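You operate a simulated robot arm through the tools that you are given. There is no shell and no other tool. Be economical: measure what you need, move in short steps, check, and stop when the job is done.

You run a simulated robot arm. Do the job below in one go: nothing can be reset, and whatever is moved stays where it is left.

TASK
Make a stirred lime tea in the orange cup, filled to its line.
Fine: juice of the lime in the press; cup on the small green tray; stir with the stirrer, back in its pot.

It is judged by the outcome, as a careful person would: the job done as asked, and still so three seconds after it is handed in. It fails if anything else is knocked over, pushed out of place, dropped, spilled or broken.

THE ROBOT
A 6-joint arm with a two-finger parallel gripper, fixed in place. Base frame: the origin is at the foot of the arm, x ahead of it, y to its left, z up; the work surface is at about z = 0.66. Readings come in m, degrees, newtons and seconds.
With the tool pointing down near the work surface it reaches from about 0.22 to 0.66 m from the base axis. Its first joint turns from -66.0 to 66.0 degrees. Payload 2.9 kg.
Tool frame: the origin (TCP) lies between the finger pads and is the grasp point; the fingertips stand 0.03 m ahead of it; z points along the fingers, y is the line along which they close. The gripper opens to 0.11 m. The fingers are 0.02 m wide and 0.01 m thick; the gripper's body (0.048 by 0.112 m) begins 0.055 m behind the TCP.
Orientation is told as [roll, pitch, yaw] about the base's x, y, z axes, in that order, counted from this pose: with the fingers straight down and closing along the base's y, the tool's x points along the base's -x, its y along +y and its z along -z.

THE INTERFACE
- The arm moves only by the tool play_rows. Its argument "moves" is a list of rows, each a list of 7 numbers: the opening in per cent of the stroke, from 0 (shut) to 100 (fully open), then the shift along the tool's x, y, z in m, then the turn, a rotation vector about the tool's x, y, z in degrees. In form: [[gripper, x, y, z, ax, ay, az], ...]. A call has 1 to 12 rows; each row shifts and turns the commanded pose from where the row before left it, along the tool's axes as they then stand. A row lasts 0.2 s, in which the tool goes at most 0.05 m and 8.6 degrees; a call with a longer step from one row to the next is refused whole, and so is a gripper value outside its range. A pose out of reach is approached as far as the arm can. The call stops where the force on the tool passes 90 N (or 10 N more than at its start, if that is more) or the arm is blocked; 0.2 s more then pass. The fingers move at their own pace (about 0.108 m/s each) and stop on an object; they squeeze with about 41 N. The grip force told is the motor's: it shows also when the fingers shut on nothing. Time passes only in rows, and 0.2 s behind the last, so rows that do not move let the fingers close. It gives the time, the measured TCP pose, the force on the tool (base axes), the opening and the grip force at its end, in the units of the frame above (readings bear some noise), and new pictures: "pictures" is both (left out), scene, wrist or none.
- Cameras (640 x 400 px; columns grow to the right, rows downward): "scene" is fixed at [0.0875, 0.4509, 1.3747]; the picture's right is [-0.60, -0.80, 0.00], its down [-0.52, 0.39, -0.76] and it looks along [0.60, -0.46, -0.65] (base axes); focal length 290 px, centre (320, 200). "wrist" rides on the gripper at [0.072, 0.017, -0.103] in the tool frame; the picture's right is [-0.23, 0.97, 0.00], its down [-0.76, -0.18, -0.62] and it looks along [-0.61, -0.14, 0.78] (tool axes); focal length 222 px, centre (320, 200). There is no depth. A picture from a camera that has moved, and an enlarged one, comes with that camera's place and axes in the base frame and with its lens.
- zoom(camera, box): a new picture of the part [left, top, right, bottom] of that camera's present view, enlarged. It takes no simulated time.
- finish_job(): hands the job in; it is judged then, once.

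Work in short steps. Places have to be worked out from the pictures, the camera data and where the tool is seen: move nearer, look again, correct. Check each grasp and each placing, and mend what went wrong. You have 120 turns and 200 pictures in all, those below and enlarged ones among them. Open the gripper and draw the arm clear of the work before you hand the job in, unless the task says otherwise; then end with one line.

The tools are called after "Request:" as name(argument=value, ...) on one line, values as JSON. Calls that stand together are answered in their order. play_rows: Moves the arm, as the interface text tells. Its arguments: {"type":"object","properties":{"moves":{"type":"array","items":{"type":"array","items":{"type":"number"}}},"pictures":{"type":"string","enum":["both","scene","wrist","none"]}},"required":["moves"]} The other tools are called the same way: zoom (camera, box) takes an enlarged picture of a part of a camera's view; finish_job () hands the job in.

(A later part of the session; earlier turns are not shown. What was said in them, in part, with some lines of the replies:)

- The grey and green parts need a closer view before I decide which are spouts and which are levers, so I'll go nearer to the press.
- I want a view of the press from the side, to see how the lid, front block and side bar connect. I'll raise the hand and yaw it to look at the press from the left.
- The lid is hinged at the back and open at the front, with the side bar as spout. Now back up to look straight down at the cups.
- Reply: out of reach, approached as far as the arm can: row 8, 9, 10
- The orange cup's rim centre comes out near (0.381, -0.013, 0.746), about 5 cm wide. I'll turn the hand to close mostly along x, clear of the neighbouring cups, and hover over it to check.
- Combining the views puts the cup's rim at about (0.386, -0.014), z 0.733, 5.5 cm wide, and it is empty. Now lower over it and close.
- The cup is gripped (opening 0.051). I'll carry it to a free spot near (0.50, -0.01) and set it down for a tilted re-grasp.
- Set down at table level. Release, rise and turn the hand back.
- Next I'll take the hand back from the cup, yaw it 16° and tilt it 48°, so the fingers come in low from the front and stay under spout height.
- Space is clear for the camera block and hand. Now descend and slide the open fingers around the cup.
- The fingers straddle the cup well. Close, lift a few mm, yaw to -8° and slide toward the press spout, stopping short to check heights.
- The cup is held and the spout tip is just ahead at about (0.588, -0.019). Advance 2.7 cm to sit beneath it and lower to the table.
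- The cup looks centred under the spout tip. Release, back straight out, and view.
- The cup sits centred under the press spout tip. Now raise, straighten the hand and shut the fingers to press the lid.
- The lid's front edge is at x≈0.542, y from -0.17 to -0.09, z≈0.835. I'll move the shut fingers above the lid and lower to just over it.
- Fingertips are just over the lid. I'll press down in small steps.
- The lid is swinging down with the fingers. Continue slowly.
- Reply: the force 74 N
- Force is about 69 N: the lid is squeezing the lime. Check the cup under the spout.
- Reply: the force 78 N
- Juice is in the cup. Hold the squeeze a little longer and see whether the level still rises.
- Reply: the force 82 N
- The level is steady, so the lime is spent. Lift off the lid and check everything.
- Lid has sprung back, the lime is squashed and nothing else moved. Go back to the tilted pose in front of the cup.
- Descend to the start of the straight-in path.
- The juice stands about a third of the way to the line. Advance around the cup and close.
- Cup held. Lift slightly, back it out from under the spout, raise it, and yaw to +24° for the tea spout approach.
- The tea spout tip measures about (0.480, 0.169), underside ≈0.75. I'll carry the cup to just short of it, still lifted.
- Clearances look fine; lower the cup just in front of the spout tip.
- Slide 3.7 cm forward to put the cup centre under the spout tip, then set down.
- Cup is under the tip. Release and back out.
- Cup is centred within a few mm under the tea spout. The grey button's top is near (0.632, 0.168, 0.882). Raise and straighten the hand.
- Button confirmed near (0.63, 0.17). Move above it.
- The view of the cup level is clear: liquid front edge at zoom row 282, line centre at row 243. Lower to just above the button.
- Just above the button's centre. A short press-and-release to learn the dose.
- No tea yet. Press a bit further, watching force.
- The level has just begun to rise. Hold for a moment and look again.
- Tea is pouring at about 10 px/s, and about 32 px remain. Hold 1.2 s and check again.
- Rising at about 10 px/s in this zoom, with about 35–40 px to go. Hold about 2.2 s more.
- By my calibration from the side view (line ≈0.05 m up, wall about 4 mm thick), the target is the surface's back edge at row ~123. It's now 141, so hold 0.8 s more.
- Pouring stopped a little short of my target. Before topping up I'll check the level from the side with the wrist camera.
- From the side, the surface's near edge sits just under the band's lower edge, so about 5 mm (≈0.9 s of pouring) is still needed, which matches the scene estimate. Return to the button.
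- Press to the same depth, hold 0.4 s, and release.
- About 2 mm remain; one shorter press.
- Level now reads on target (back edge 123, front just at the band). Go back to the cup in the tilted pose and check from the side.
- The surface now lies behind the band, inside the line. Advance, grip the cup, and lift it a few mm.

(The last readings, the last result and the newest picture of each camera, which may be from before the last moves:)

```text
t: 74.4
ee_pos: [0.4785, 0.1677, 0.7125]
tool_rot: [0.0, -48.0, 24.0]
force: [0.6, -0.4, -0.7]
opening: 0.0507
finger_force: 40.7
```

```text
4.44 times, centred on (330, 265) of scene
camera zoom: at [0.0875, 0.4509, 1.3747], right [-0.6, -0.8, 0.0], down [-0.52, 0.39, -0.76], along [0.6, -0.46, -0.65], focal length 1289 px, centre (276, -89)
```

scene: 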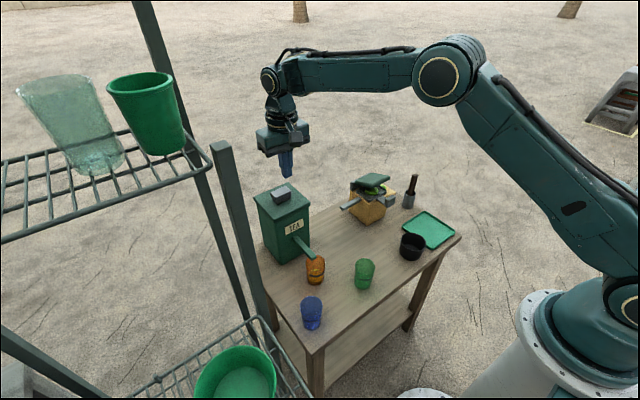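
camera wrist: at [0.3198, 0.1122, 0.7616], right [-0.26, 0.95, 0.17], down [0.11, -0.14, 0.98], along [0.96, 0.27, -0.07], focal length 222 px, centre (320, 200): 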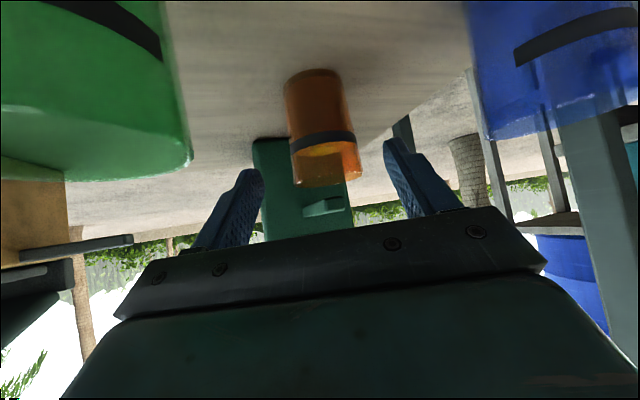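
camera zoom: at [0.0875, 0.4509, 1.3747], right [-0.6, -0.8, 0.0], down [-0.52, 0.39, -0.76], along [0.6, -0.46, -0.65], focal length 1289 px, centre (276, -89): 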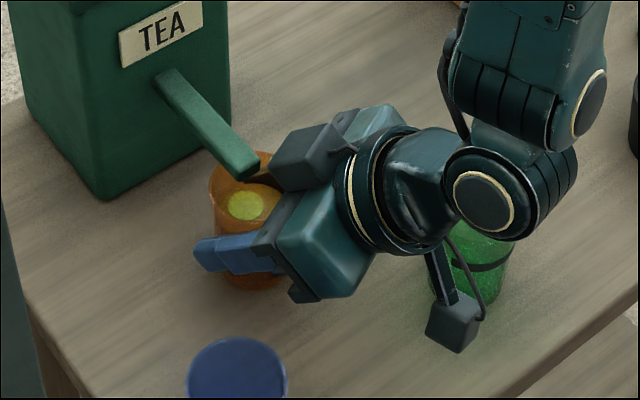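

Slide back out from under the spout gently, then raise.

Request:
play_rows(moves=[[35, 0.0075, 0.005, -0.0084, 0, 0, 0], [35, 0.0075, 0.005, -0.0084, 0, 0, 0], [35, 0.0075, 0.005, -0.0084, 0, 0, 0], [35, -0.0134, 0, -0.012, 0, 0, 0], [35, -0.0134, 0, -0.012, 0, 0, 0], [35, -0.0134, 0, -0.012, 0, 0, 0], [35, -0.0134, 0, -0.012, 0, 0, 0], [35, -0.0134, 0, -0.012, 0, 0, 0]], pictures="scene")

```text
t: 76.2
ee_pos: [0.4432, 0.1669, 0.8032]
tool_rot: [0.1, -48.0, 24.0]
force: [-0.4, 0.1, -0.8]
opening: 0.0503
finger_force: 40.4
```

scene: 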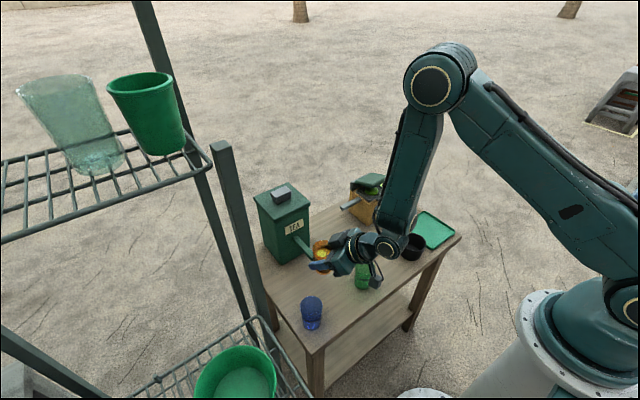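

Raise above the press block height and begin the arc toward the tray, turning the hand with it.

Request:
play_rows(moves=[[35, -0.0173, 0, -0.0156, 0, 0, 0], [35, -0.0173, 0, -0.0156, 0, 0, 0], [35, -0.0173, 0, -0.0156, 0, 0, 0], [35, 0.0011, -0.0266, -0.0012, 2.6, 0, 2.34], [35, 0.0011, -0.0266, -0.0012, 2.6, 0, 2.34], [35, 0.0011, -0.0266, -0.0012, 2.6, 0, 2.34], [35, 0.0011, -0.0266, -0.0012, 2.6, 0, 2.34], [35, 0.0011, -0.0266, -0.0012, 2.6, 0, 2.34], [35, 0.0011, -0.0266, -0.0012, 2.6, 0, 2.34], [35, 0.0011, -0.0266, -0.0012, 2.6, 0, 2.34], [35, 0.0011, -0.0266, -0.0012, 2.6, 0, 2.34]], pictures="scene")

```text
t: 78.6
ee_pos: [0.4725, -0.0416, 0.8729]
tool_rot: [0.0, -47.9, -4.1]
force: [0.1, 0.0, -0.4]
opening: 0.05
finger_force: 41.0
```

scene: 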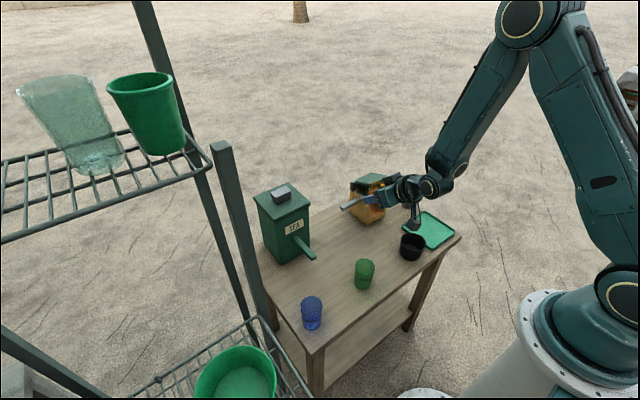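

Request:
play_rows(moves=[[35, 0.0011, -0.0266, -0.0012, 2.6, 0, 2.34], [35, 0.0011, -0.0266, -0.0012, 2.6, 0, 2.34], [35, 0.0011, -0.0266, -0.0012, 2.6, 0, 2.34], [35, 0.0011, -0.0266, -0.0012, 2.6, 0, 2.34], [35, 0.0011, -0.0266, -0.0012, 2.6, 0, 2.34], [35, 0.0011, -0.0266, -0.0012, 2.6, 0, 2.34], [35, 0.0011, -0.0266, -0.0012, 2.6, 0, 2.34], [35, 0.0011, -0.0266, -0.0012, 2.6, 0, 2.34], [35, 0, 0, 0, 0, 0, 0]], pictures="both")

Request:
zoom(camera="scene", box=[370, 170, 490, 260])

```text
t: 80.6
ee_pos: [0.4006, -0.2415, 0.8714]
tool_rot: [0.1, -48.0, -32.0]
force: [-0.8, -0.3, -0.4]
opening: 0.0502
finger_force: 41.3
camera wrist: at [0.3053, -0.1601, 0.8879], right [0.65, 0.75, 0.17], down [-0.05, -0.18, 0.98], along [0.76, -0.64, -0.07], focal length 222 px, centre (320, 200)
```

scene: 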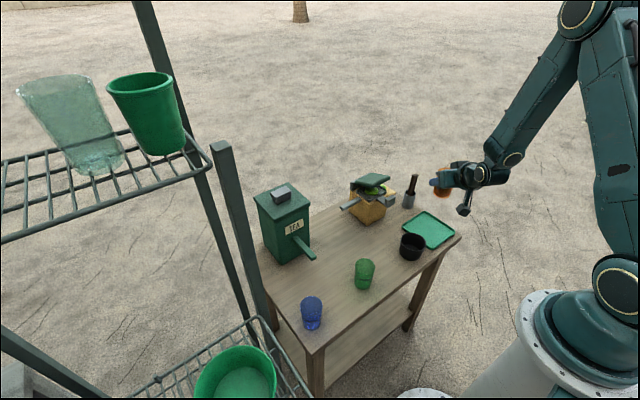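
wrist: 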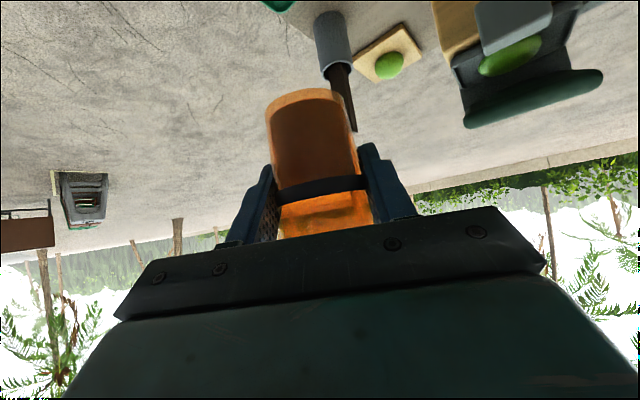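

```text
4.44 times, centred on (430, 215) of scene
camera zoom: at [0.0875, 0.4509, 1.3747], right [-0.6, -0.8, 0.0], down [-0.52, 0.39, -0.76], along [0.6, -0.46, -0.65], focal length 1289 px, centre (-169, 133)
```

zoom: 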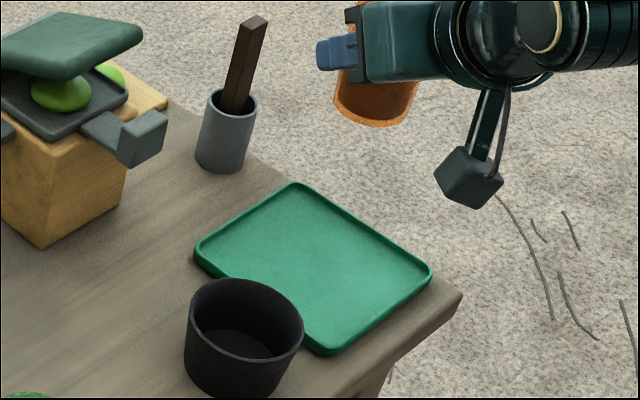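

The tray is centred near (0.402, -0.248). Lower the cup over it in steps.

Request:
play_rows(moves=[[35, 0.0155, -0.0048, 0.0202, 0, 0, 0], [35, 0.0186, 0, 0.0167, 0, 0, 0], [35, 0.0186, 0, 0.0167, 0, 0, 0], [35, 0.0186, 0, 0.0167, 0, 0, 0], [35, 0.0186, 0, 0.0167, 0, 0, 0], [35, 0.0149, 0, 0.0134, 0, 0, 0]], pictures="wrist")

Request:
zoom(camera="scene", box=[370, 170, 490, 260])

```text
t: 82.0
ee_pos: [0.4023, -0.2465, 0.7277]
tool_rot: [0.0, -48.2, -32.0]
force: [-0.6, 0.4, -0.2]
opening: 0.05
finger_force: 41.3
camera wrist: at [0.3068, -0.1664, 0.7423], right [0.64, 0.75, 0.17], down [-0.06, -0.17, 0.98], along [0.76, -0.64, -0.07], focal length 222 px, centre (320, 200)
```

wrist: 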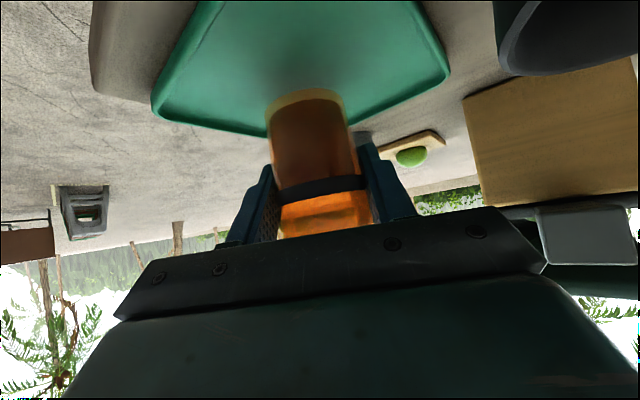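

```text
4.44 times, centred on (430, 215) of scene
camera zoom: at [0.0875, 0.4509, 1.3747], right [-0.6, -0.8, 0.0], down [-0.52, 0.39, -0.76], along [0.6, -0.46, -0.65], focal length 1289 px, centre (-169, 133)
```

zoom: 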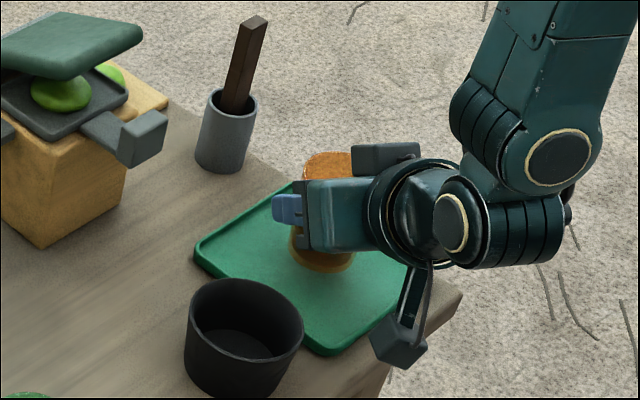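

Centred over the tray. Lower in fine steps to contact.

Request:
play_rows(moves=[[35, 0.0037, 0, 0.0033, 0, 0, 0], [35, 0.0022, 0, 0.002, 0, 0, 0], [35, 0.0015, 0, 0.0013, 0, 0, 0], [35, 0, 0, 0, 0, 0, 0]], pictures="wrist")

Request:
zoom(camera="wrist", box=[220, 50, 420, 190])

```text
t: 83.0
ee_pos: [0.4005, -0.2483, 0.7176]
tool_rot: [0.1, -48.1, -32.0]
force: [0.3, 0.2, -0.7]
opening: 0.0498
finger_force: 41.1
camera wrist: at [0.3063, -0.1662, 0.7326], right [0.64, 0.75, 0.17], down [-0.05, -0.18, 0.98], along [0.76, -0.64, -0.07], focal length 222 px, centre (320, 200)
```

wrist: 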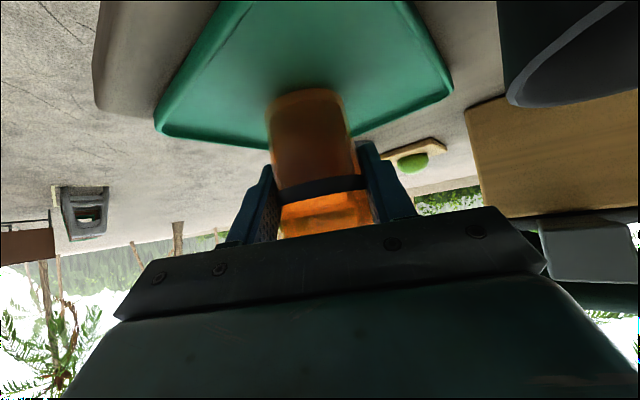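

```text
2.86 times, centred on (320, 120) of wrist
camera zoom: at [0.3063, -0.1662, 0.7326], right [0.64, 0.75, 0.17], down [-0.05, -0.18, 0.98], along [0.76, -0.64, -0.07], focal length 635 px, centre (320, 429)
```

zoom: 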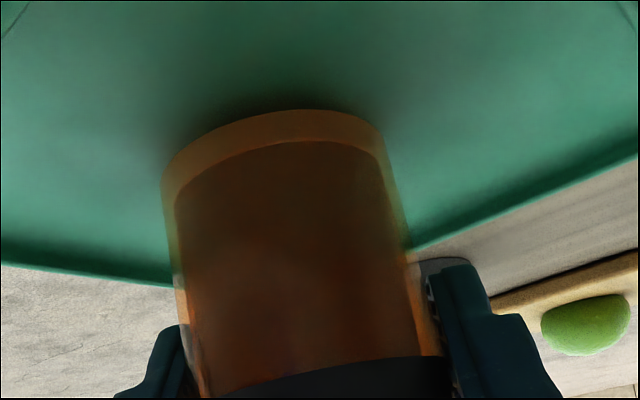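

Almost touching. A couple more millimetres.

Request:
play_rows(moves=[[35, 0.0015, 0, 0.0013, 0, 0, 0], [35, 0.0011, 0, 0.001, 0, 0, 0], [35, 0, 0, 0, 0, 0, 0]], pictures="none")

Request:
zoom(camera="wrist", box=[220, 50, 420, 190])

```text
t: 83.8
ee_pos: [0.4014, -0.2474, 0.7137]
tool_rot: [0.0, -48.1, -32.1]
force: [-0.1, -0.5, 2.1]
opening: 0.0502
finger_force: 40.9
```

```text
2.86 times, centred on (320, 120) of wrist
camera zoom: at [0.3063, -0.1663, 0.7293], right [0.64, 0.75, 0.17], down [-0.06, -0.17, 0.98], along [0.76, -0.64, -0.07], focal length 635 px, centre (320, 429)
```

zoom: 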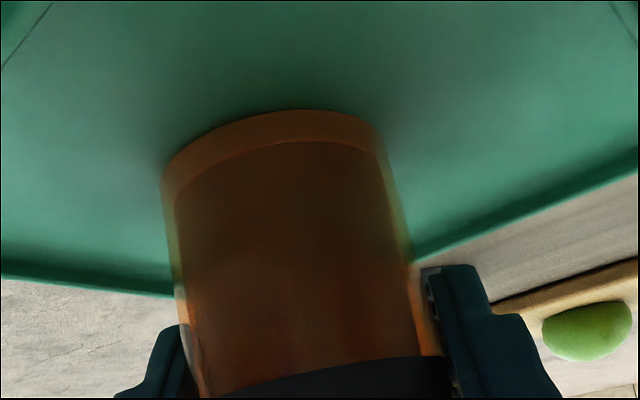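

Contact felt (2 N). Release, back out and rise.

Request:
play_rows(moves=[[75, 0, 0, 0, 0, 0, 0], [75, 0, 0, 0, 0, 0, 0], [75, 0, 0, -0.03, 0, 0, 0], [75, 0, 0, -0.04, 0, 0, 0], [75, -0.02, 0, -0.04, 0, 0, 0], [75, -0.03, 0, -0.03, 0, 0, 0], [75, -0.03, 0, -0.03, 0, 0, 0]], pictures="both")

Request:
zoom(camera="scene", box=[370, 170, 490, 260])

```text
t: 85.4
ee_pos: [0.3427, -0.2099, 0.8871]
tool_rot: [0.0, -47.8, -32.0]
force: [-0.1, 0.2, -0.7]
opening: 0.0824
finger_force: 0.1
out of reach, approached as far as the arm can: row 7
camera wrist: at [0.2466, -0.1294, 0.9032], right [0.64, 0.75, 0.17], down [-0.05, -0.18, 0.98], along [0.76, -0.64, -0.07], focal length 222 px, centre (320, 200)
```

scene: 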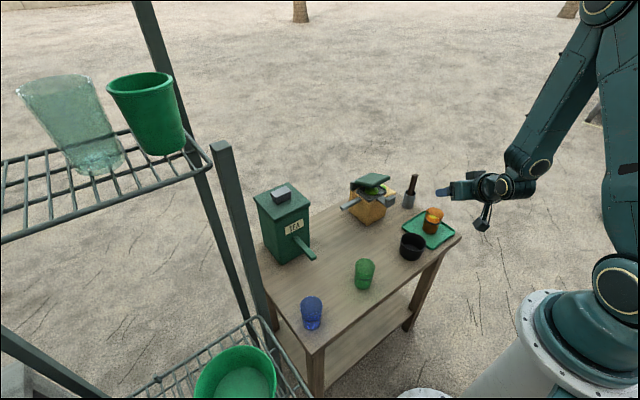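
wrist: 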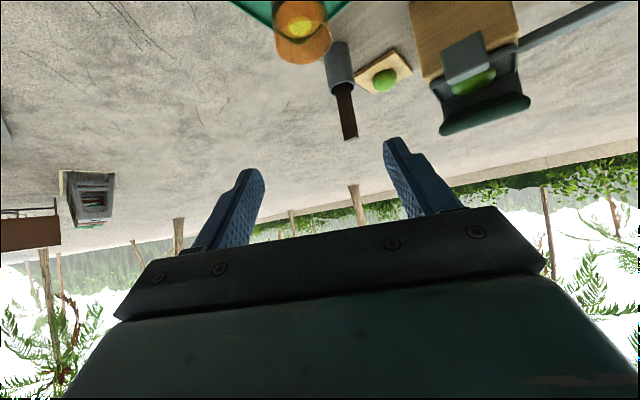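

```text
4.44 times, centred on (430, 215) of scene
camera zoom: at [0.0875, 0.4509, 1.3747], right [-0.6, -0.8, 0.0], down [-0.52, 0.39, -0.76], along [0.6, -0.46, -0.65], focal length 1289 px, centre (-169, 133)
```

zoom: 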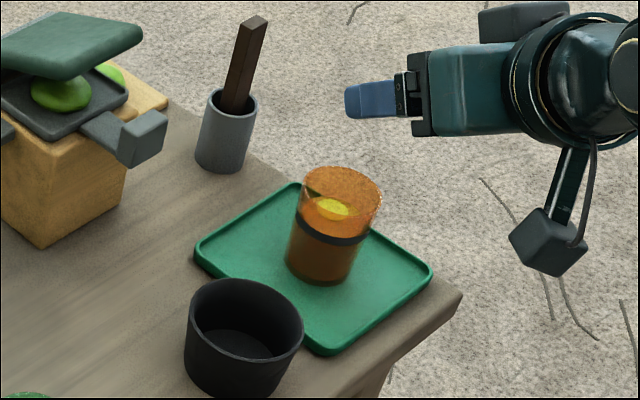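

Cup stands on the tray. The stirrer rises nearly vertically from the pot at about (0.52, -0.285), top z≈0.80. Straighten the hand and go for a closer look.

Request:
play_rows(moves=[[75, 0, 0, 0, 0, 8, 0], [75, 0, 0, 0, 0, 8, 0], [75, 0, 0, 0, 0, 8, 0], [75, 0, 0, 0, 0, 8, 0], [75, 0, 0, 0, 0, 8, 0], [75, 0, 0, 0, 0, 8, 0], [75, 0, 0, 0, 0, 0, -8], [75, 0, 0, 0, 0, 0, -8], [75, 0, 0, 0, 0, 0, -8], [75, 0, 0, 0, 0, 0, -8], [75, -0.04, -0.025, 0, 0, 0, 0], [75, -0.04, -0.025, 0, 0, 0, 0]], pictures="wrist")

Request:
zoom(camera="wrist", box=[240, 60, 400, 200])

```text
t: 88.0
ee_pos: [0.423, -0.2613, 0.888]
tool_rot: [0.1, -0.1, 0.0]
force: [0.3, -0.8, -0.2]
opening: 0.0825
finger_force: 0.2
camera wrist: at [0.3521, -0.2443, 0.9903], right [0.23, 0.97, 0.0], down [0.76, -0.18, 0.62], along [0.61, -0.14, -0.78], focal length 222 px, centre (320, 200)
```

wrist: 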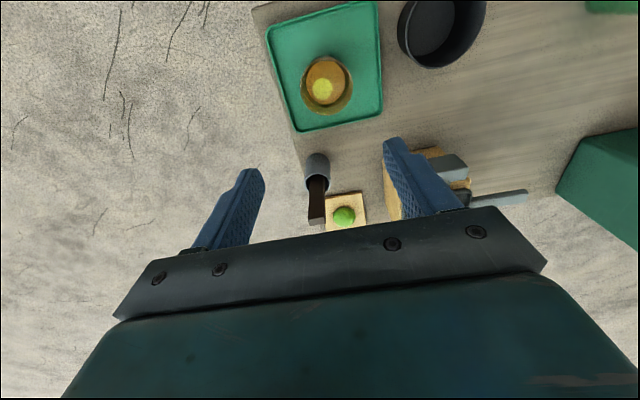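

```text
2.86 times, centred on (320, 130) of wrist
camera zoom: at [0.3521, -0.2443, 0.9903], right [0.23, 0.97, 0.0], down [0.76, -0.18, 0.62], along [0.61, -0.14, -0.78], focal length 635 px, centre (320, 400)
```

zoom: 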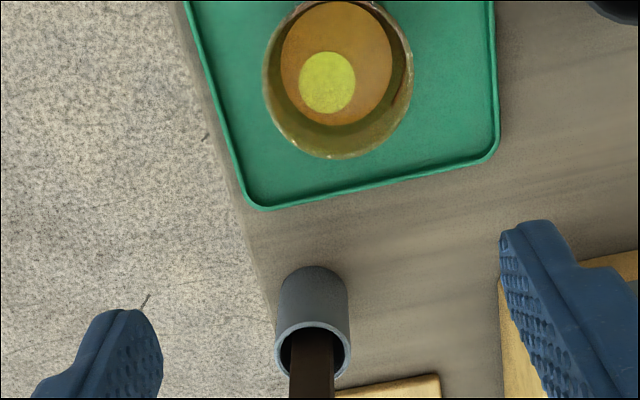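

Request:
zoom(camera="wrist", box=[280, 140, 360, 240])

Request:
zoom(camera="scene", box=[390, 165, 450, 215])

```text
4.00 times, centred on (320, 190) of wrist
camera zoom: at [0.3521, -0.2443, 0.9903], right [0.23, 0.97, 0.0], down [0.76, -0.18, 0.62], along [0.61, -0.14, -0.78], focal length 888 px, centre (320, 240)
```

zoom: 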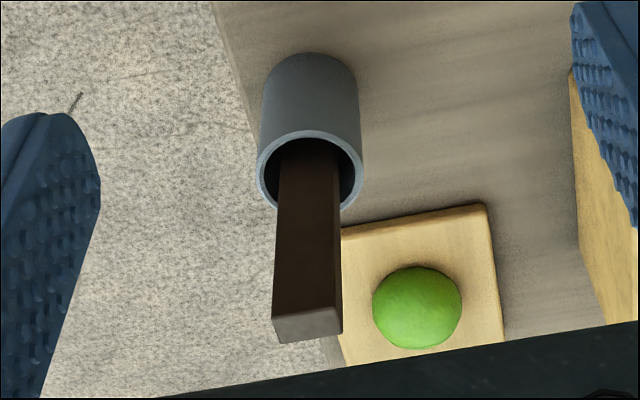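

```text
8.00 times, centred on (420, 190) of scene
camera zoom: at [0.0875, 0.4509, 1.3747], right [-0.6, -0.8, 0.0], down [-0.52, 0.39, -0.76], along [0.6, -0.46, -0.65], focal length 2320 px, centre (-480, 280)
```

zoom: 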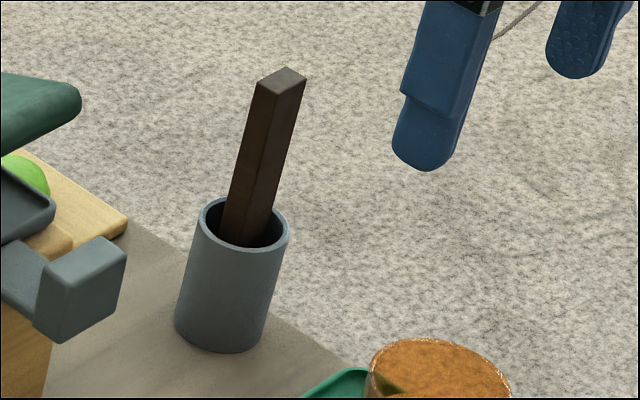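

Request:
zoom(camera="wrist", box=[280, 40, 376, 130])

Request:
zoom(camera="scene", box=[405, 195, 465, 245])

```text
4.44 times, centred on (328, 85) of wrist
camera zoom: at [0.3521, -0.2443, 0.9903], right [0.23, 0.97, 0.0], down [0.76, -0.18, 0.62], along [0.61, -0.14, -0.78], focal length 987 px, centre (284, 711)
```

zoom: 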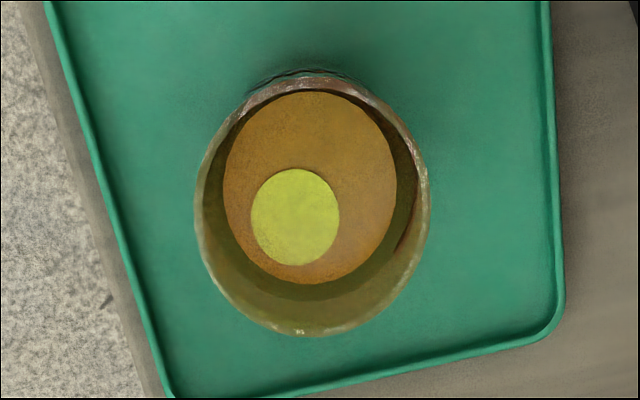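

```text
8.00 times, centred on (435, 220) of scene
camera zoom: at [0.0875, 0.4509, 1.3747], right [-0.6, -0.8, 0.0], down [-0.52, 0.39, -0.76], along [0.6, -0.46, -0.65], focal length 2320 px, centre (-600, 40)
```

zoom: 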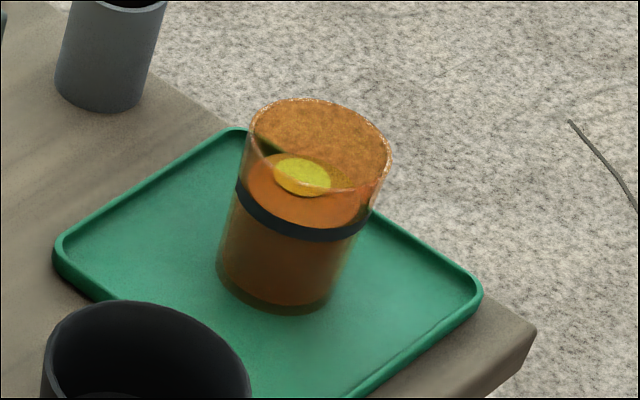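

Cup centre is (0.405, -0.249), inner bore about 44 mm. The stirrer is a vertical ~2 cm bar centred in the pot at (0.525, -0.287). Hover over it.

Request:
play_rows(moves=[[60, -0.034, -0.0087, 0.01, 0, 0, 0], [60, -0.034, -0.0087, 0.01, 0, 0, 0], [60, -0.034, -0.0085, 0.01, 0, 0, 0]], pictures="both")

Request:
zoom(camera="scene", box=[380, 140, 460, 220])

```text
t: 88.8
ee_pos: [0.5244, -0.2863, 0.8563]
tool_rot: [0.0, -0.1, 0.0]
force: [-0.1, -0.6, 0.1]
opening: 0.066
finger_force: 0.0
camera wrist: at [0.4541, -0.269, 0.9601], right [0.23, 0.97, 0.0], down [0.76, -0.18, 0.62], along [0.61, -0.14, -0.78], focal length 222 px, centre (320, 200)
```

scene: 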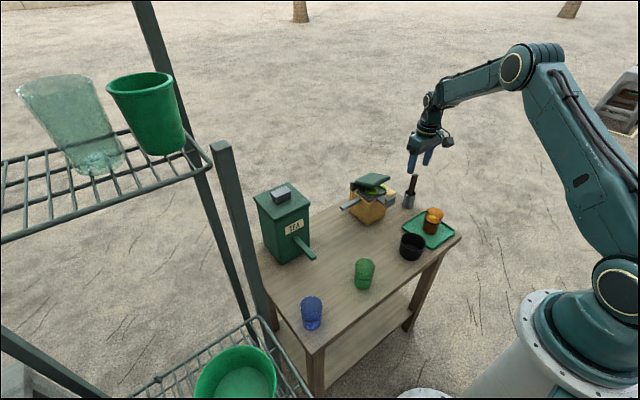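
wrist: 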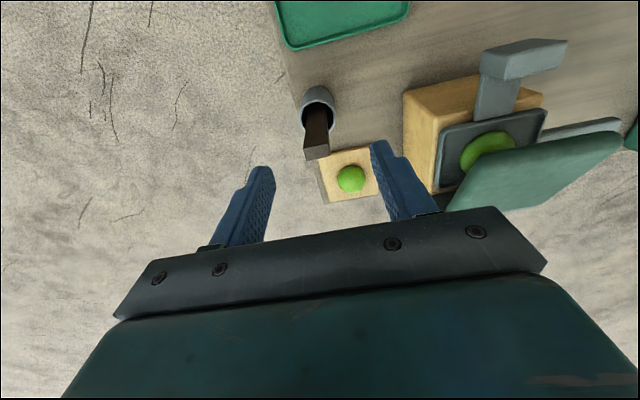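

```text
5.00 times, centred on (420, 180) of scene
camera zoom: at [0.0875, 0.4509, 1.3747], right [-0.6, -0.8, 0.0], down [-0.52, 0.39, -0.76], along [0.6, -0.46, -0.65], focal length 1450 px, centre (-180, 300)
```

zoom: 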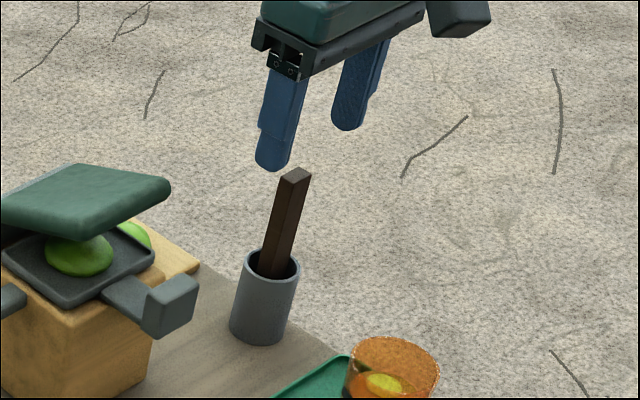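

The stirrer top is at (0.527, -0.289). Lower around it and close.

Request:
play_rows(moves=[[60, -0.002, -0.002, 0.03, 0, 0, 0], [60, 0, 0, 0.03, 0, 0, 0], [60, 0, 0, 0.024, 0, 0, 0], [5, 0, 0, 0, 0, 0, 0], [5, 0, 0, 0, 0, 0, 0], [5, 0, 0, 0, 0, 0, 0]], pictures="wrist")

Request:
zoom(camera="scene", box=[380, 140, 460, 220])

```text
t: 90.2
ee_pos: [0.5282, -0.2879, 0.7712]
tool_rot: [0.0, 0.0, 0.0]
force: [-0.7, -0.3, 0.3]
opening: 0.019
finger_force: 41.0
camera wrist: at [0.4565, -0.2705, 0.8753], right [0.23, 0.97, 0.0], down [0.76, -0.18, 0.62], along [0.61, -0.14, -0.78], focal length 222 px, centre (320, 200)
```

wrist: 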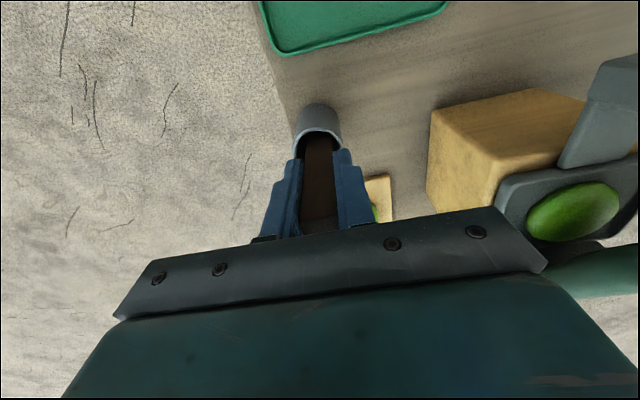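

```text
5.00 times, centred on (420, 180) of scene
camera zoom: at [0.0875, 0.4509, 1.3747], right [-0.6, -0.8, 0.0], down [-0.52, 0.39, -0.76], along [0.6, -0.46, -0.65], focal length 1450 px, centre (-180, 300)
```

zoom: 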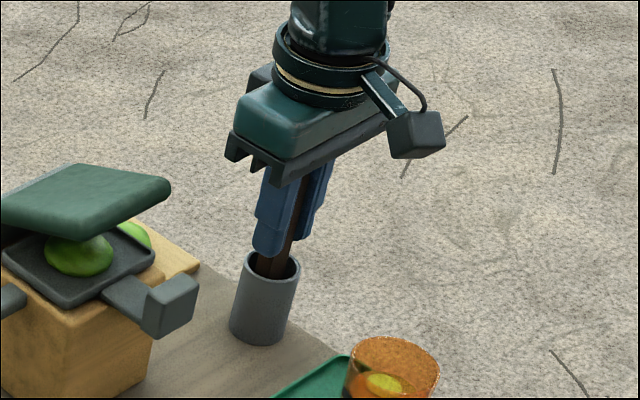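

Stirrer gripped (19 mm). Lift it straight out.

Request:
play_rows(moves=[[5, 0, 0, -0.02, 0, 0, 0], [5, 0, 0, -0.03, 0, 0, 0], [5, 0, 0, -0.035, 0, 0, 0], [5, 0, 0, -0.035, 0, 0, 0]], pictures="none")

Request:
zoom(camera="scene", box=[380, 120, 480, 220])

```text
t: 91.2
ee_pos: [0.5274, -0.2868, 0.8932]
tool_rot: [-0.1, 0.1, 0.0]
force: [1.0, 0.6, -0.4]
opening: 0.0191
finger_force: 41.4
```

```text
4.00 times, centred on (430, 170) of scene
camera zoom: at [0.0875, 0.4509, 1.3747], right [-0.6, -0.8, 0.0], down [-0.52, 0.39, -0.76], along [0.6, -0.46, -0.65], focal length 1160 px, centre (-120, 320)
```

zoom: 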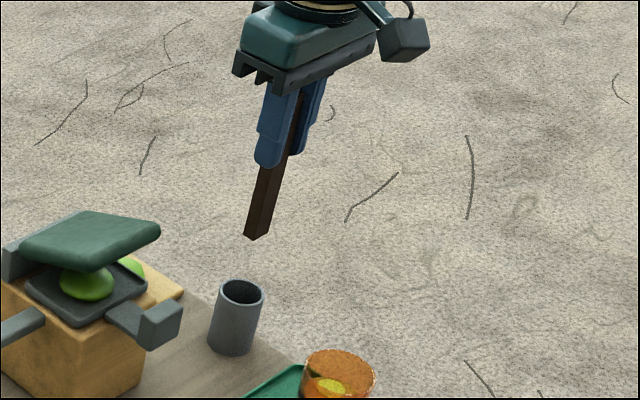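

The bar hangs about 0.108 m below the TCP. Carry it over the cup centre at (0.405, -0.249) and check alignment.

Request:
play_rows(moves=[[5, 0.0306, 0.0095, 0, 0, 0, 0], [5, 0.0306, 0.0095, 0, 0, 0, 0], [5, 0.0306, 0.0095, 0, 0, 0, 0], [5, 0.0306, 0.0095, 0, 0, 0, 0], [5, 0, 0, 0.03, 0, 0, 0]], pictures="wrist")

Request:
zoom(camera="scene", box=[395, 165, 475, 245])

Request:
zoom(camera="wrist", box=[260, 80, 400, 200])

```text
t: 92.4
ee_pos: [0.4061, -0.2493, 0.8617]
tool_rot: [0.0, 0.0, 0.1]
force: [0.1, -0.2, 0.6]
opening: 0.0188
finger_force: 41.4
camera wrist: at [0.3338, -0.2331, 0.9659], right [0.23, 0.97, 0.0], down [0.76, -0.18, 0.62], along [0.61, -0.14, -0.78], focal length 222 px, centre (320, 200)
```

wrist: 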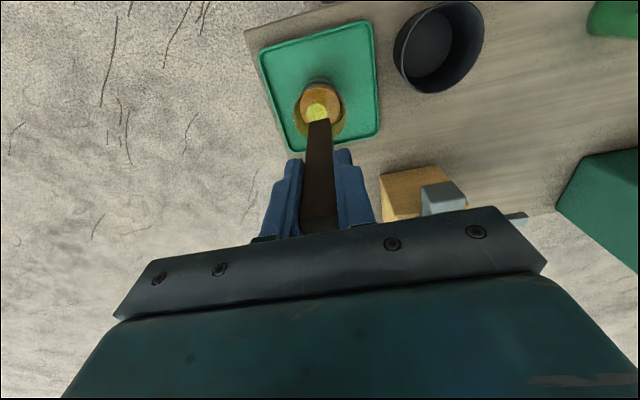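

```text
5.00 times, centred on (435, 205) of scene
camera zoom: at [0.0875, 0.4509, 1.3747], right [-0.6, -0.8, 0.0], down [-0.52, 0.39, -0.76], along [0.6, -0.46, -0.65], focal length 1450 px, centre (-255, 175)
```

zoom: 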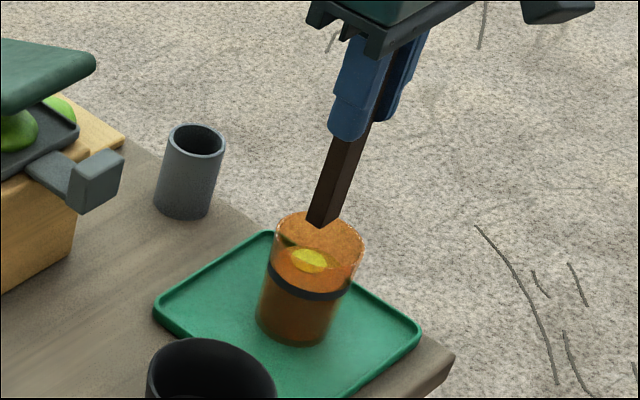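

```text
3.33 times, centred on (330, 140) of wrist
camera zoom: at [0.3338, -0.2331, 0.9659], right [0.23, 0.97, 0.0], down [0.76, -0.18, 0.62], along [0.61, -0.14, -0.78], focal length 740 px, centre (287, 400)
```

zoom: 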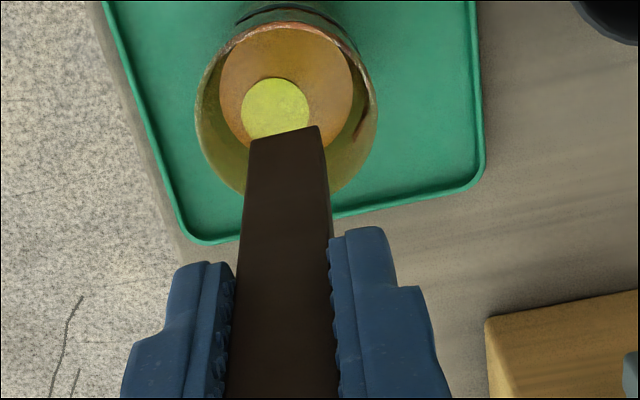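

Y looks aligned, but the bar appears about 7 mm too far in +x relative to the cup. Shift back 6 mm, lower slightly and re-check.

Request:
play_rows(moves=[[5, 0.006, 0, 0.005, 0, 0, 0], [5, 0, 0, 0.005, 0, 0, 0]], pictures="none")

Request:
zoom(camera="wrist", box=[280, 60, 370, 150])

Request:
zoom(camera="scene", box=[410, 190, 460, 240])

```text
t: 93.0
ee_pos: [0.3985, -0.2497, 0.852]
tool_rot: [0.0, 0.0, 0.1]
force: [-0.5, 0.5, -0.7]
opening: 0.0189
finger_force: 41.0
```

```text
4.44 times, centred on (325, 105) of wrist
camera zoom: at [0.3277, -0.2334, 0.9558], right [0.23, 0.97, 0.0], down [0.76, -0.18, 0.62], along [0.61, -0.14, -0.78], focal length 987 px, centre (298, 622)
```

zoom: 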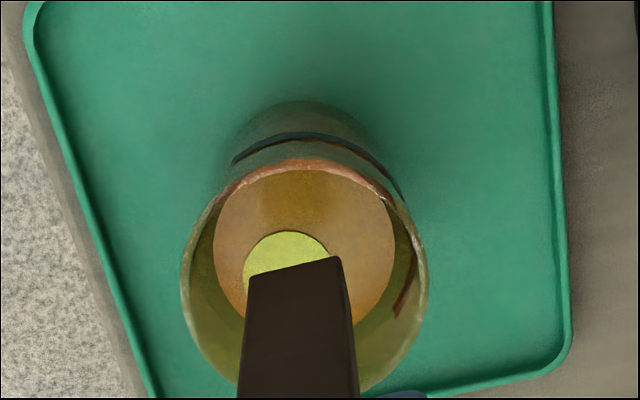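

```text
8.00 times, centred on (435, 215) of scene
camera zoom: at [0.0875, 0.4509, 1.3747], right [-0.6, -0.8, 0.0], down [-0.52, 0.39, -0.76], along [0.6, -0.46, -0.65], focal length 2320 px, centre (-600, 80)
```

zoom: 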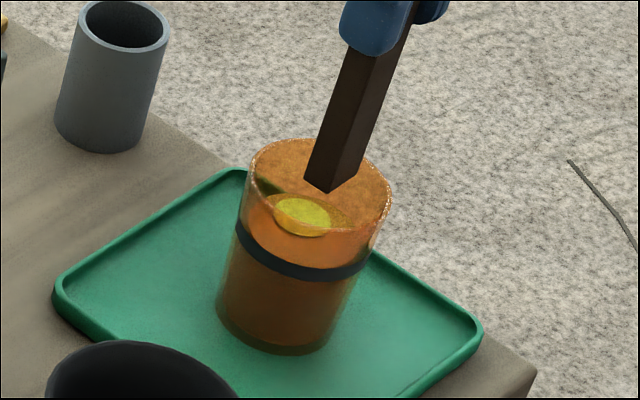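

The two views disagree by only a few mm. I'll take a 2 mm correction and lower to liquid level, watching force.

Request:
play_rows(moves=[[5, 0.002, 0.002, 0.01, 0, 0, 0], [5, 0, 0, 0.01, 0, 0, 0], [5, 0, 0, 0.01, 0, 0, 0]], pictures="none")

Request:
zoom(camera="wrist", box=[270, 70, 370, 170])

Request:
zoom(camera="scene", box=[410, 190, 460, 240])

```text
t: 93.8
ee_pos: [0.3977, -0.2488, 0.8209]
tool_rot: [0.0, 0.0, 0.0]
force: [-0.8, 1.0, -0.5]
opening: 0.019
finger_force: 41.3
```

```text
4.00 times, centred on (320, 120) of wrist
camera zoom: at [0.3263, -0.231, 0.9258], right [0.23, 0.97, 0.0], down [0.76, -0.18, 0.62], along [0.61, -0.14, -0.78], focal length 888 px, centre (320, 520)
```

zoom: 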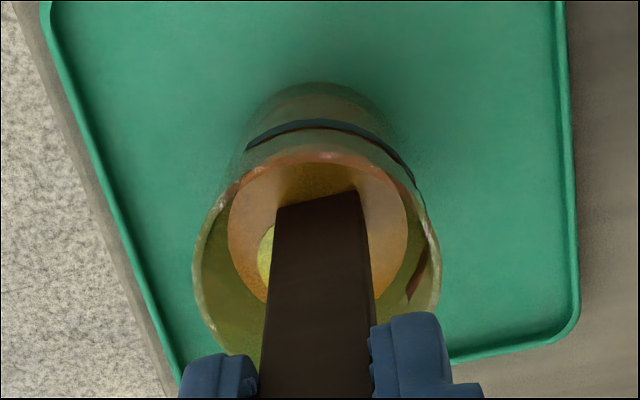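

```text
8.00 times, centred on (435, 215) of scene
camera zoom: at [0.0875, 0.4509, 1.3747], right [-0.6, -0.8, 0.0], down [-0.52, 0.39, -0.76], along [0.6, -0.46, -0.65], focal length 2320 px, centre (-600, 80)
```

zoom: 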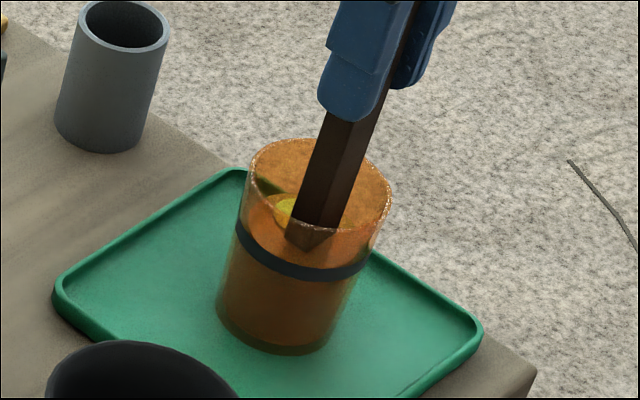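

The bar tip is near the bore centre. Shift 2 mm, lower into the tea and start small circles of about 4 mm.

Request:
play_rows(moves=[[5, -0.002, 0, 0.012, 0, 0, 0], [5, 0, 0, 0.014, 0, 0, 0], [5, -0.004, 0, 0, 0, 0, 0], [5, 0.0012, 0.0028, 0, 0, 0, 0], [5, 0.0028, 0.0012, 0, 0, 0, 0], [5, 0.0028, -0.0012, 0, 0, 0, 0], [5, 0.0012, -0.0028, 0, 0, 0, 0], [5, -0.0012, -0.0028, 0, 0, 0, 0], [5, -0.0028, -0.0012, 0, 0, 0, 0], [5, -0.0028, 0.0012, 0, 0, 0, 0], [5, -0.0012, 0.0028, 0, 0, 0, 0]], pictures="none")

Request:
zoom(camera="wrist", box=[270, 80, 370, 180])

Request:
zoom(camera="scene", box=[410, 190, 460, 240])

```text
t: 96.2
ee_pos: [0.4028, -0.2475, 0.7959]
tool_rot: [0.0, 0.0, 0.0]
force: [-0.3, -0.3, -0.5]
opening: 0.0192
finger_force: 41.1
```

```text
4.00 times, centred on (320, 130) of wrist
camera zoom: at [0.3319, -0.2306, 0.8998], right [0.23, 0.97, 0.0], down [0.76, -0.18, 0.62], along [0.61, -0.14, -0.78], focal length 888 px, centre (320, 480)
```

zoom: 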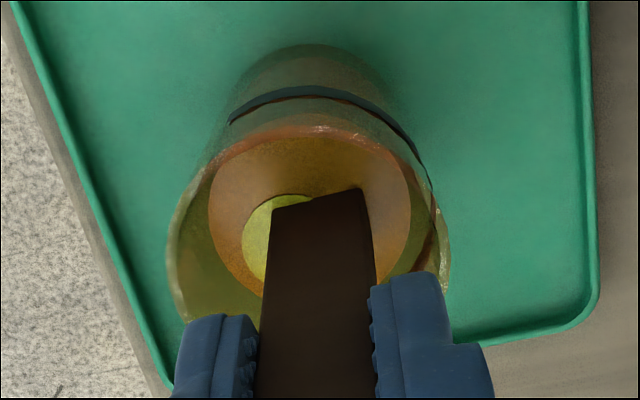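

```text
8.00 times, centred on (435, 215) of scene
camera zoom: at [0.0875, 0.4509, 1.3747], right [-0.6, -0.8, 0.0], down [-0.52, 0.39, -0.76], along [0.6, -0.46, -0.65], focal length 2320 px, centre (-600, 80)
```

zoom: 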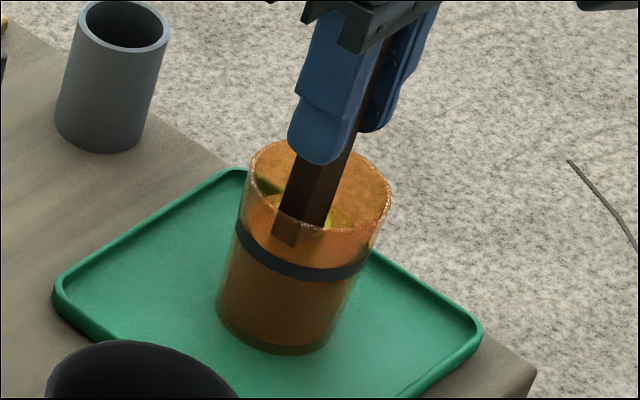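

Mixing has started and no wall contact felt. Continue with three faster circles, slightly deeper.

Request:
play_rows(moves=[[5, 0.004, 0.004, 0.006, 0, 0, 0], [5, 0.004, -0.004, 0, 0, 0, 0], [5, -0.004, -0.004, 0, 0, 0, 0], [5, -0.004, 0.004, 0, 0, 0, 0], [5, 0.004, 0.004, 0, 0, 0, 0], [5, 0.004, -0.004, 0, 0, 0, 0], [5, -0.004, -0.004, 0, 0, 0, 0], [5, -0.004, 0.004, 0, 0, 0, 0], [5, 0.004, 0.004, 0, 0, 0, 0], [5, 0.004, -0.004, 0, 0, 0, 0], [5, -0.004, -0.004, 0, 0, 0, 0], [5, -0.004, 0.004, 0, 0, 0, 0]], pictures="none")

Request:
zoom(camera="wrist", box=[270, 80, 370, 180])

```text
t: 98.8
ee_pos: [0.4029, -0.2479, 0.7904]
tool_rot: [-0.1, 0.0, 0.0]
force: [-0.4, 0.4, 0.1]
opening: 0.0188
finger_force: 40.5
```

```text
4.00 times, centred on (320, 130) of wrist
camera zoom: at [0.3318, -0.2308, 0.8941], right [0.23, 0.97, 0.0], down [0.76, -0.18, 0.62], along [0.61, -0.14, -0.78], focal length 888 px, centre (320, 480)
```

zoom: 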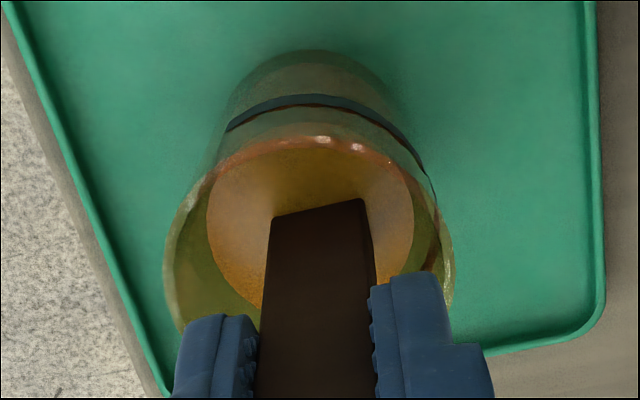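

The lime patch has blended in. One more round to be sure.

Request:
play_rows(moves=[[5, 0.004, 0.004, 0, 0, 0, 0], [5, 0.004, -0.004, 0, 0, 0, 0], [5, -0.004, -0.004, 0, 0, 0, 0], [5, -0.004, 0.004, 0, 0, 0, 0], [5, 0.004, 0.004, 0, 0, 0, 0], [5, 0.004, -0.004, 0, 0, 0, 0], [5, -0.004, -0.004, 0, 0, 0, 0], [5, -0.004, 0.004, 0, 0, 0, 0], [5, 0.004, 0, 0, 0, 0, 0]], pictures="none")

```text
t: 100.8
ee_pos: [0.399, -0.2491, 0.7915]
tool_rot: [0.0, 0.0, 0.0]
force: [0.8, 0.9, -0.2]
opening: 0.019
finger_force: 41.2
```

Lift out slowly and return above the pot by exactly reversing the path.

Request:
play_rows(moves=[[5, 0, 0, -0.02, 0, 0, 0], [5, 0, 0, -0.02, 0, 0, 0], [5, 0, 0, -0.031, 0, 0, 0], [5, 0, 0, -0.031, 0, 0, 0], [5, 0, 0, 0, 0, 0, 0], [5, 0, 0, 0, 0, 0, 0], [5, -0.0321, -0.01, 0, 0, 0, 0], [5, -0.0321, -0.01, 0, 0, 0, 0], [5, -0.0321, -0.01, 0, 0, 0, 0], [5, -0.0321, -0.01, 0, 0, 0, 0], [5, 0, 0, 0.03, 0, 0, 0]], pictures="wrist")

Request:
zoom(camera="scene", box=[380, 140, 480, 240])

Request:
zoom(camera="wrist", box=[270, 70, 370, 170])

```text
t: 103.2
ee_pos: [0.5278, -0.2874, 0.8625]
tool_rot: [0.0, 0.1, 0.0]
force: [1.2, 0.0, 0.3]
opening: 0.019
finger_force: 40.9
camera wrist: at [0.4566, -0.2707, 0.9657], right [0.23, 0.97, 0.0], down [0.76, -0.18, 0.62], along [0.61, -0.14, -0.78], focal length 222 px, centre (320, 200)
```

wrist: 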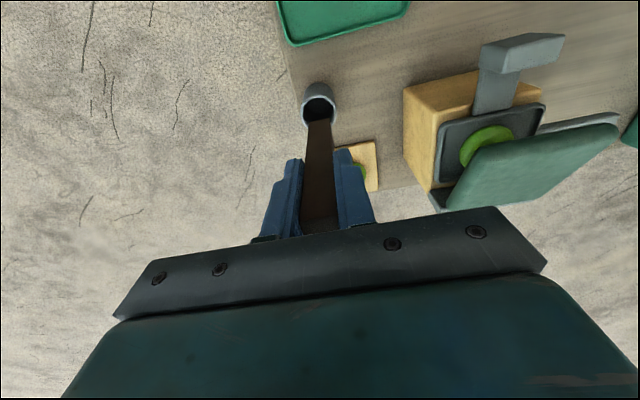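

```text
4.00 times, centred on (430, 190) of scene
camera zoom: at [0.0875, 0.4509, 1.3747], right [-0.6, -0.8, 0.0], down [-0.52, 0.39, -0.76], along [0.6, -0.46, -0.65], focal length 1160 px, centre (-120, 240)
```

zoom: 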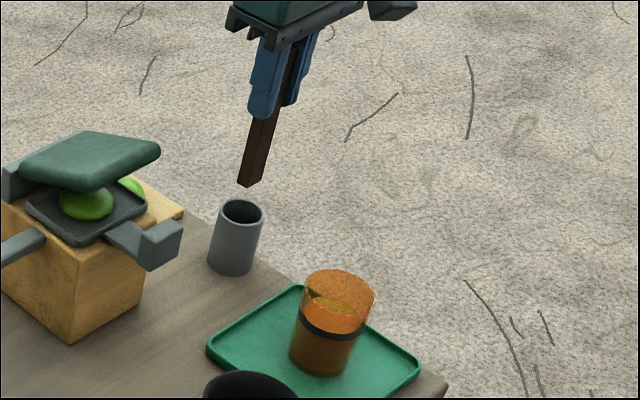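

```text
4.00 times, centred on (320, 120) of wrist
camera zoom: at [0.4566, -0.2707, 0.9657], right [0.23, 0.97, 0.0], down [0.76, -0.18, 0.62], along [0.61, -0.14, -0.78], focal length 888 px, centre (320, 520)
```

zoom: 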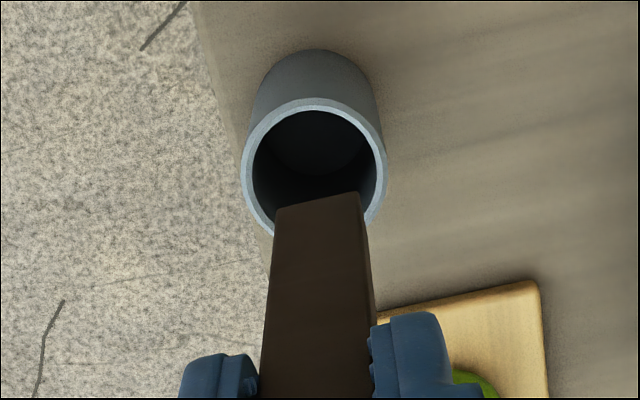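

Aligned with the pot as at pick-up. Lower it back in, stopping about 2 mm above the original height.

Request:
play_rows(moves=[[5, 0, 0, 0.02, 0, 0, 0], [5, 0, 0, 0.02, 0, 0, 0], [5, 0, 0, 0.02, 0, 0, 0], [5, 0, 0, 0.015, 0, 0, 0], [5, 0, 0, 0.0135, 0, 0, 0], [5, 0, 0, 0, 0, 0, 0]], pictures="none")

Request:
zoom(camera="scene", box=[380, 140, 460, 220])

```text
t: 104.6
ee_pos: [0.5284, -0.2881, 0.7744]
tool_rot: [0.0, 0.0, -0.1]
force: [0.0, 0.0, -0.3]
opening: 0.0186
finger_force: 41.3
```

```text
5.00 times, centred on (420, 180) of scene
camera zoom: at [0.0875, 0.4509, 1.3747], right [-0.6, -0.8, 0.0], down [-0.52, 0.39, -0.76], along [0.6, -0.46, -0.65], focal length 1450 px, centre (-180, 300)
```

zoom: 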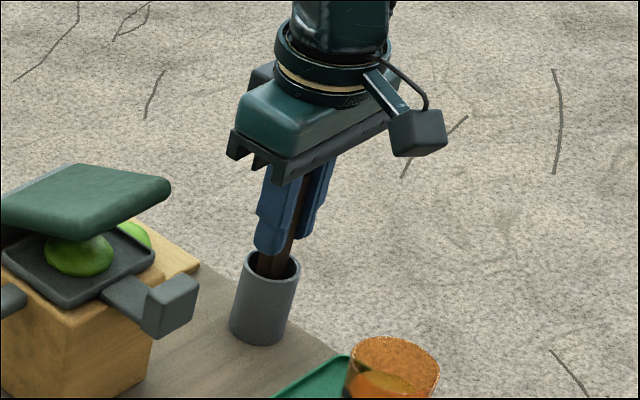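

The stirrer is back in its pot. Lower 1.5 mm, open, rise clear and inspect.

Request:
play_rows(moves=[[5, 0, 0, 0.0015, 0, 0, 0], [30, 0, 0, 0, 0, 0, 0], [60, 0, 0, 0, 0, 0, 0], [60, 0, 0, -0.03, 0, 0, 0], [60, 0, 0, -0.04, 0, 0, 0], [60, 0, 0, -0.04, 0, 0, 0], [60, 0.04, 0.015, -0.02, 0, 0, 0], [60, 0.04, 0.015, -0.02, 0, 0, 0], [60, 0.03, 0.01, -0.02, 0, 0, 0]], pictures="both")

Request:
zoom(camera="scene", box=[380, 160, 470, 250])

Request:
zoom(camera="scene", box=[410, 195, 460, 245])

```text
t: 106.6
ee_pos: [0.4161, -0.2492, 0.9411]
tool_rot: [0.0, 0.0, 0.0]
force: [-0.6, 0.5, 0.0]
opening: 0.066
finger_force: 0.0
camera wrist: at [0.3447, -0.2313, 1.0453], right [0.23, 0.97, 0.0], down [0.76, -0.18, 0.62], along [0.61, -0.14, -0.78], focal length 222 px, centre (320, 200)
```

scene: 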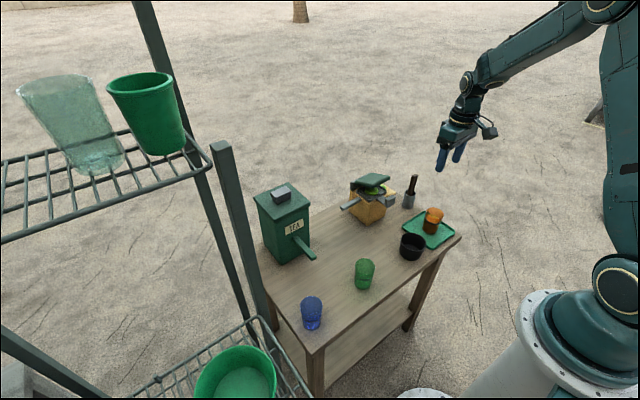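
wrist: 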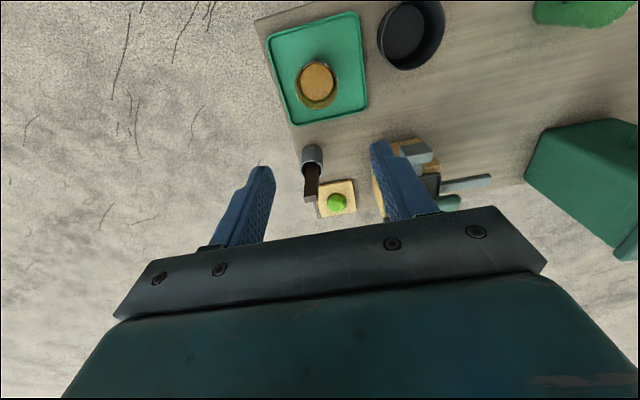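

```text
4.44 times, centred on (425, 205) of scene
camera zoom: at [0.0875, 0.4509, 1.3747], right [-0.6, -0.8, 0.0], down [-0.52, 0.39, -0.76], along [0.6, -0.46, -0.65], focal length 1289 px, centre (-147, 178)
```

zoom: 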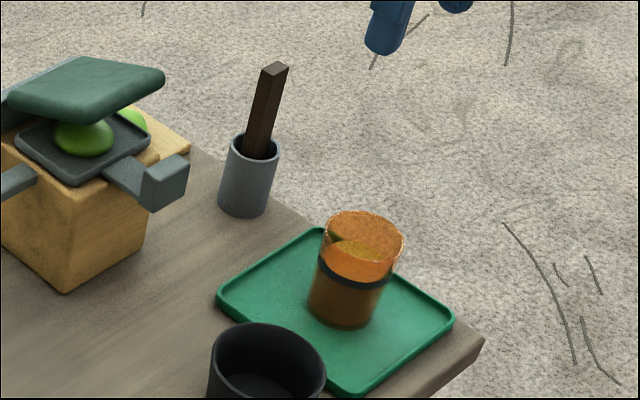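

```text
8.00 times, centred on (435, 220) of scene
camera zoom: at [0.0875, 0.4509, 1.3747], right [-0.6, -0.8, 0.0], down [-0.52, 0.39, -0.76], along [0.6, -0.46, -0.65], focal length 2320 px, centre (-600, 40)
```

zoom: 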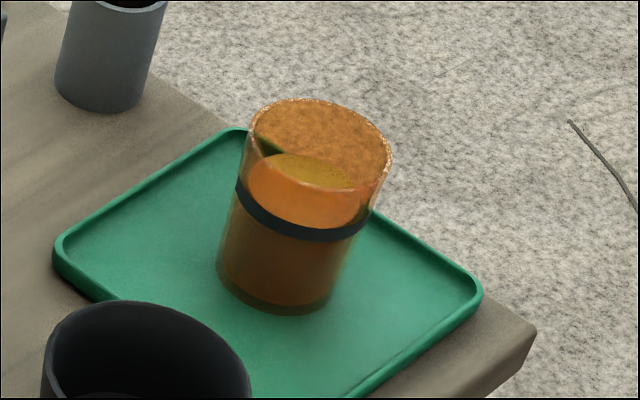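

Tea is mixed and at the line, the cup is on the tray, the stirrer is in its pot, and everything else is in place. Open fully and draw the arm clear.

Request:
play_rows(moves=[[100, 0, 0.04, -0.03, 0, 0, 0], [100, 0, 0.04, -0.03, 0, 0, 0], [100, 0, 0.03, -0.03, 0, 0, 0], [100, 0, 0, 0, 0, 0, 0]], pictures="scene")

```text
t: 107.6
ee_pos: [0.4178, -0.1374, 1.032]
tool_rot: [0.0, 0.0, 0.0]
force: [0.5, 0.3, -0.6]
opening: 0.1103
finger_force: 0.2
```

scene: 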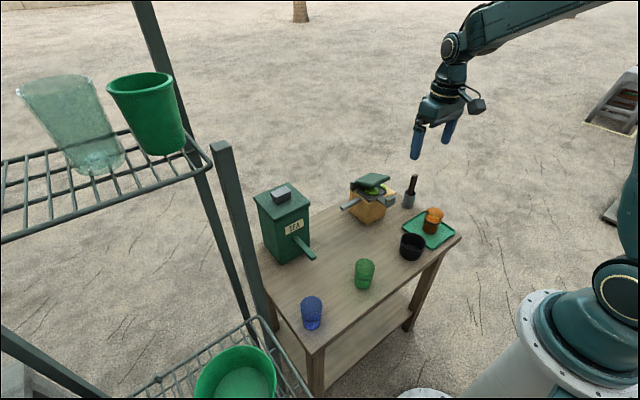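

All is in place and the arm is clear; handing in.

Request:
finish_job()

```text
The job is handed in.
```

The lime tea is stirred and filled to the line in the orange cup on the green tray, the stirrer is back in its pot, and nothing else on the bench was moved or spilled.
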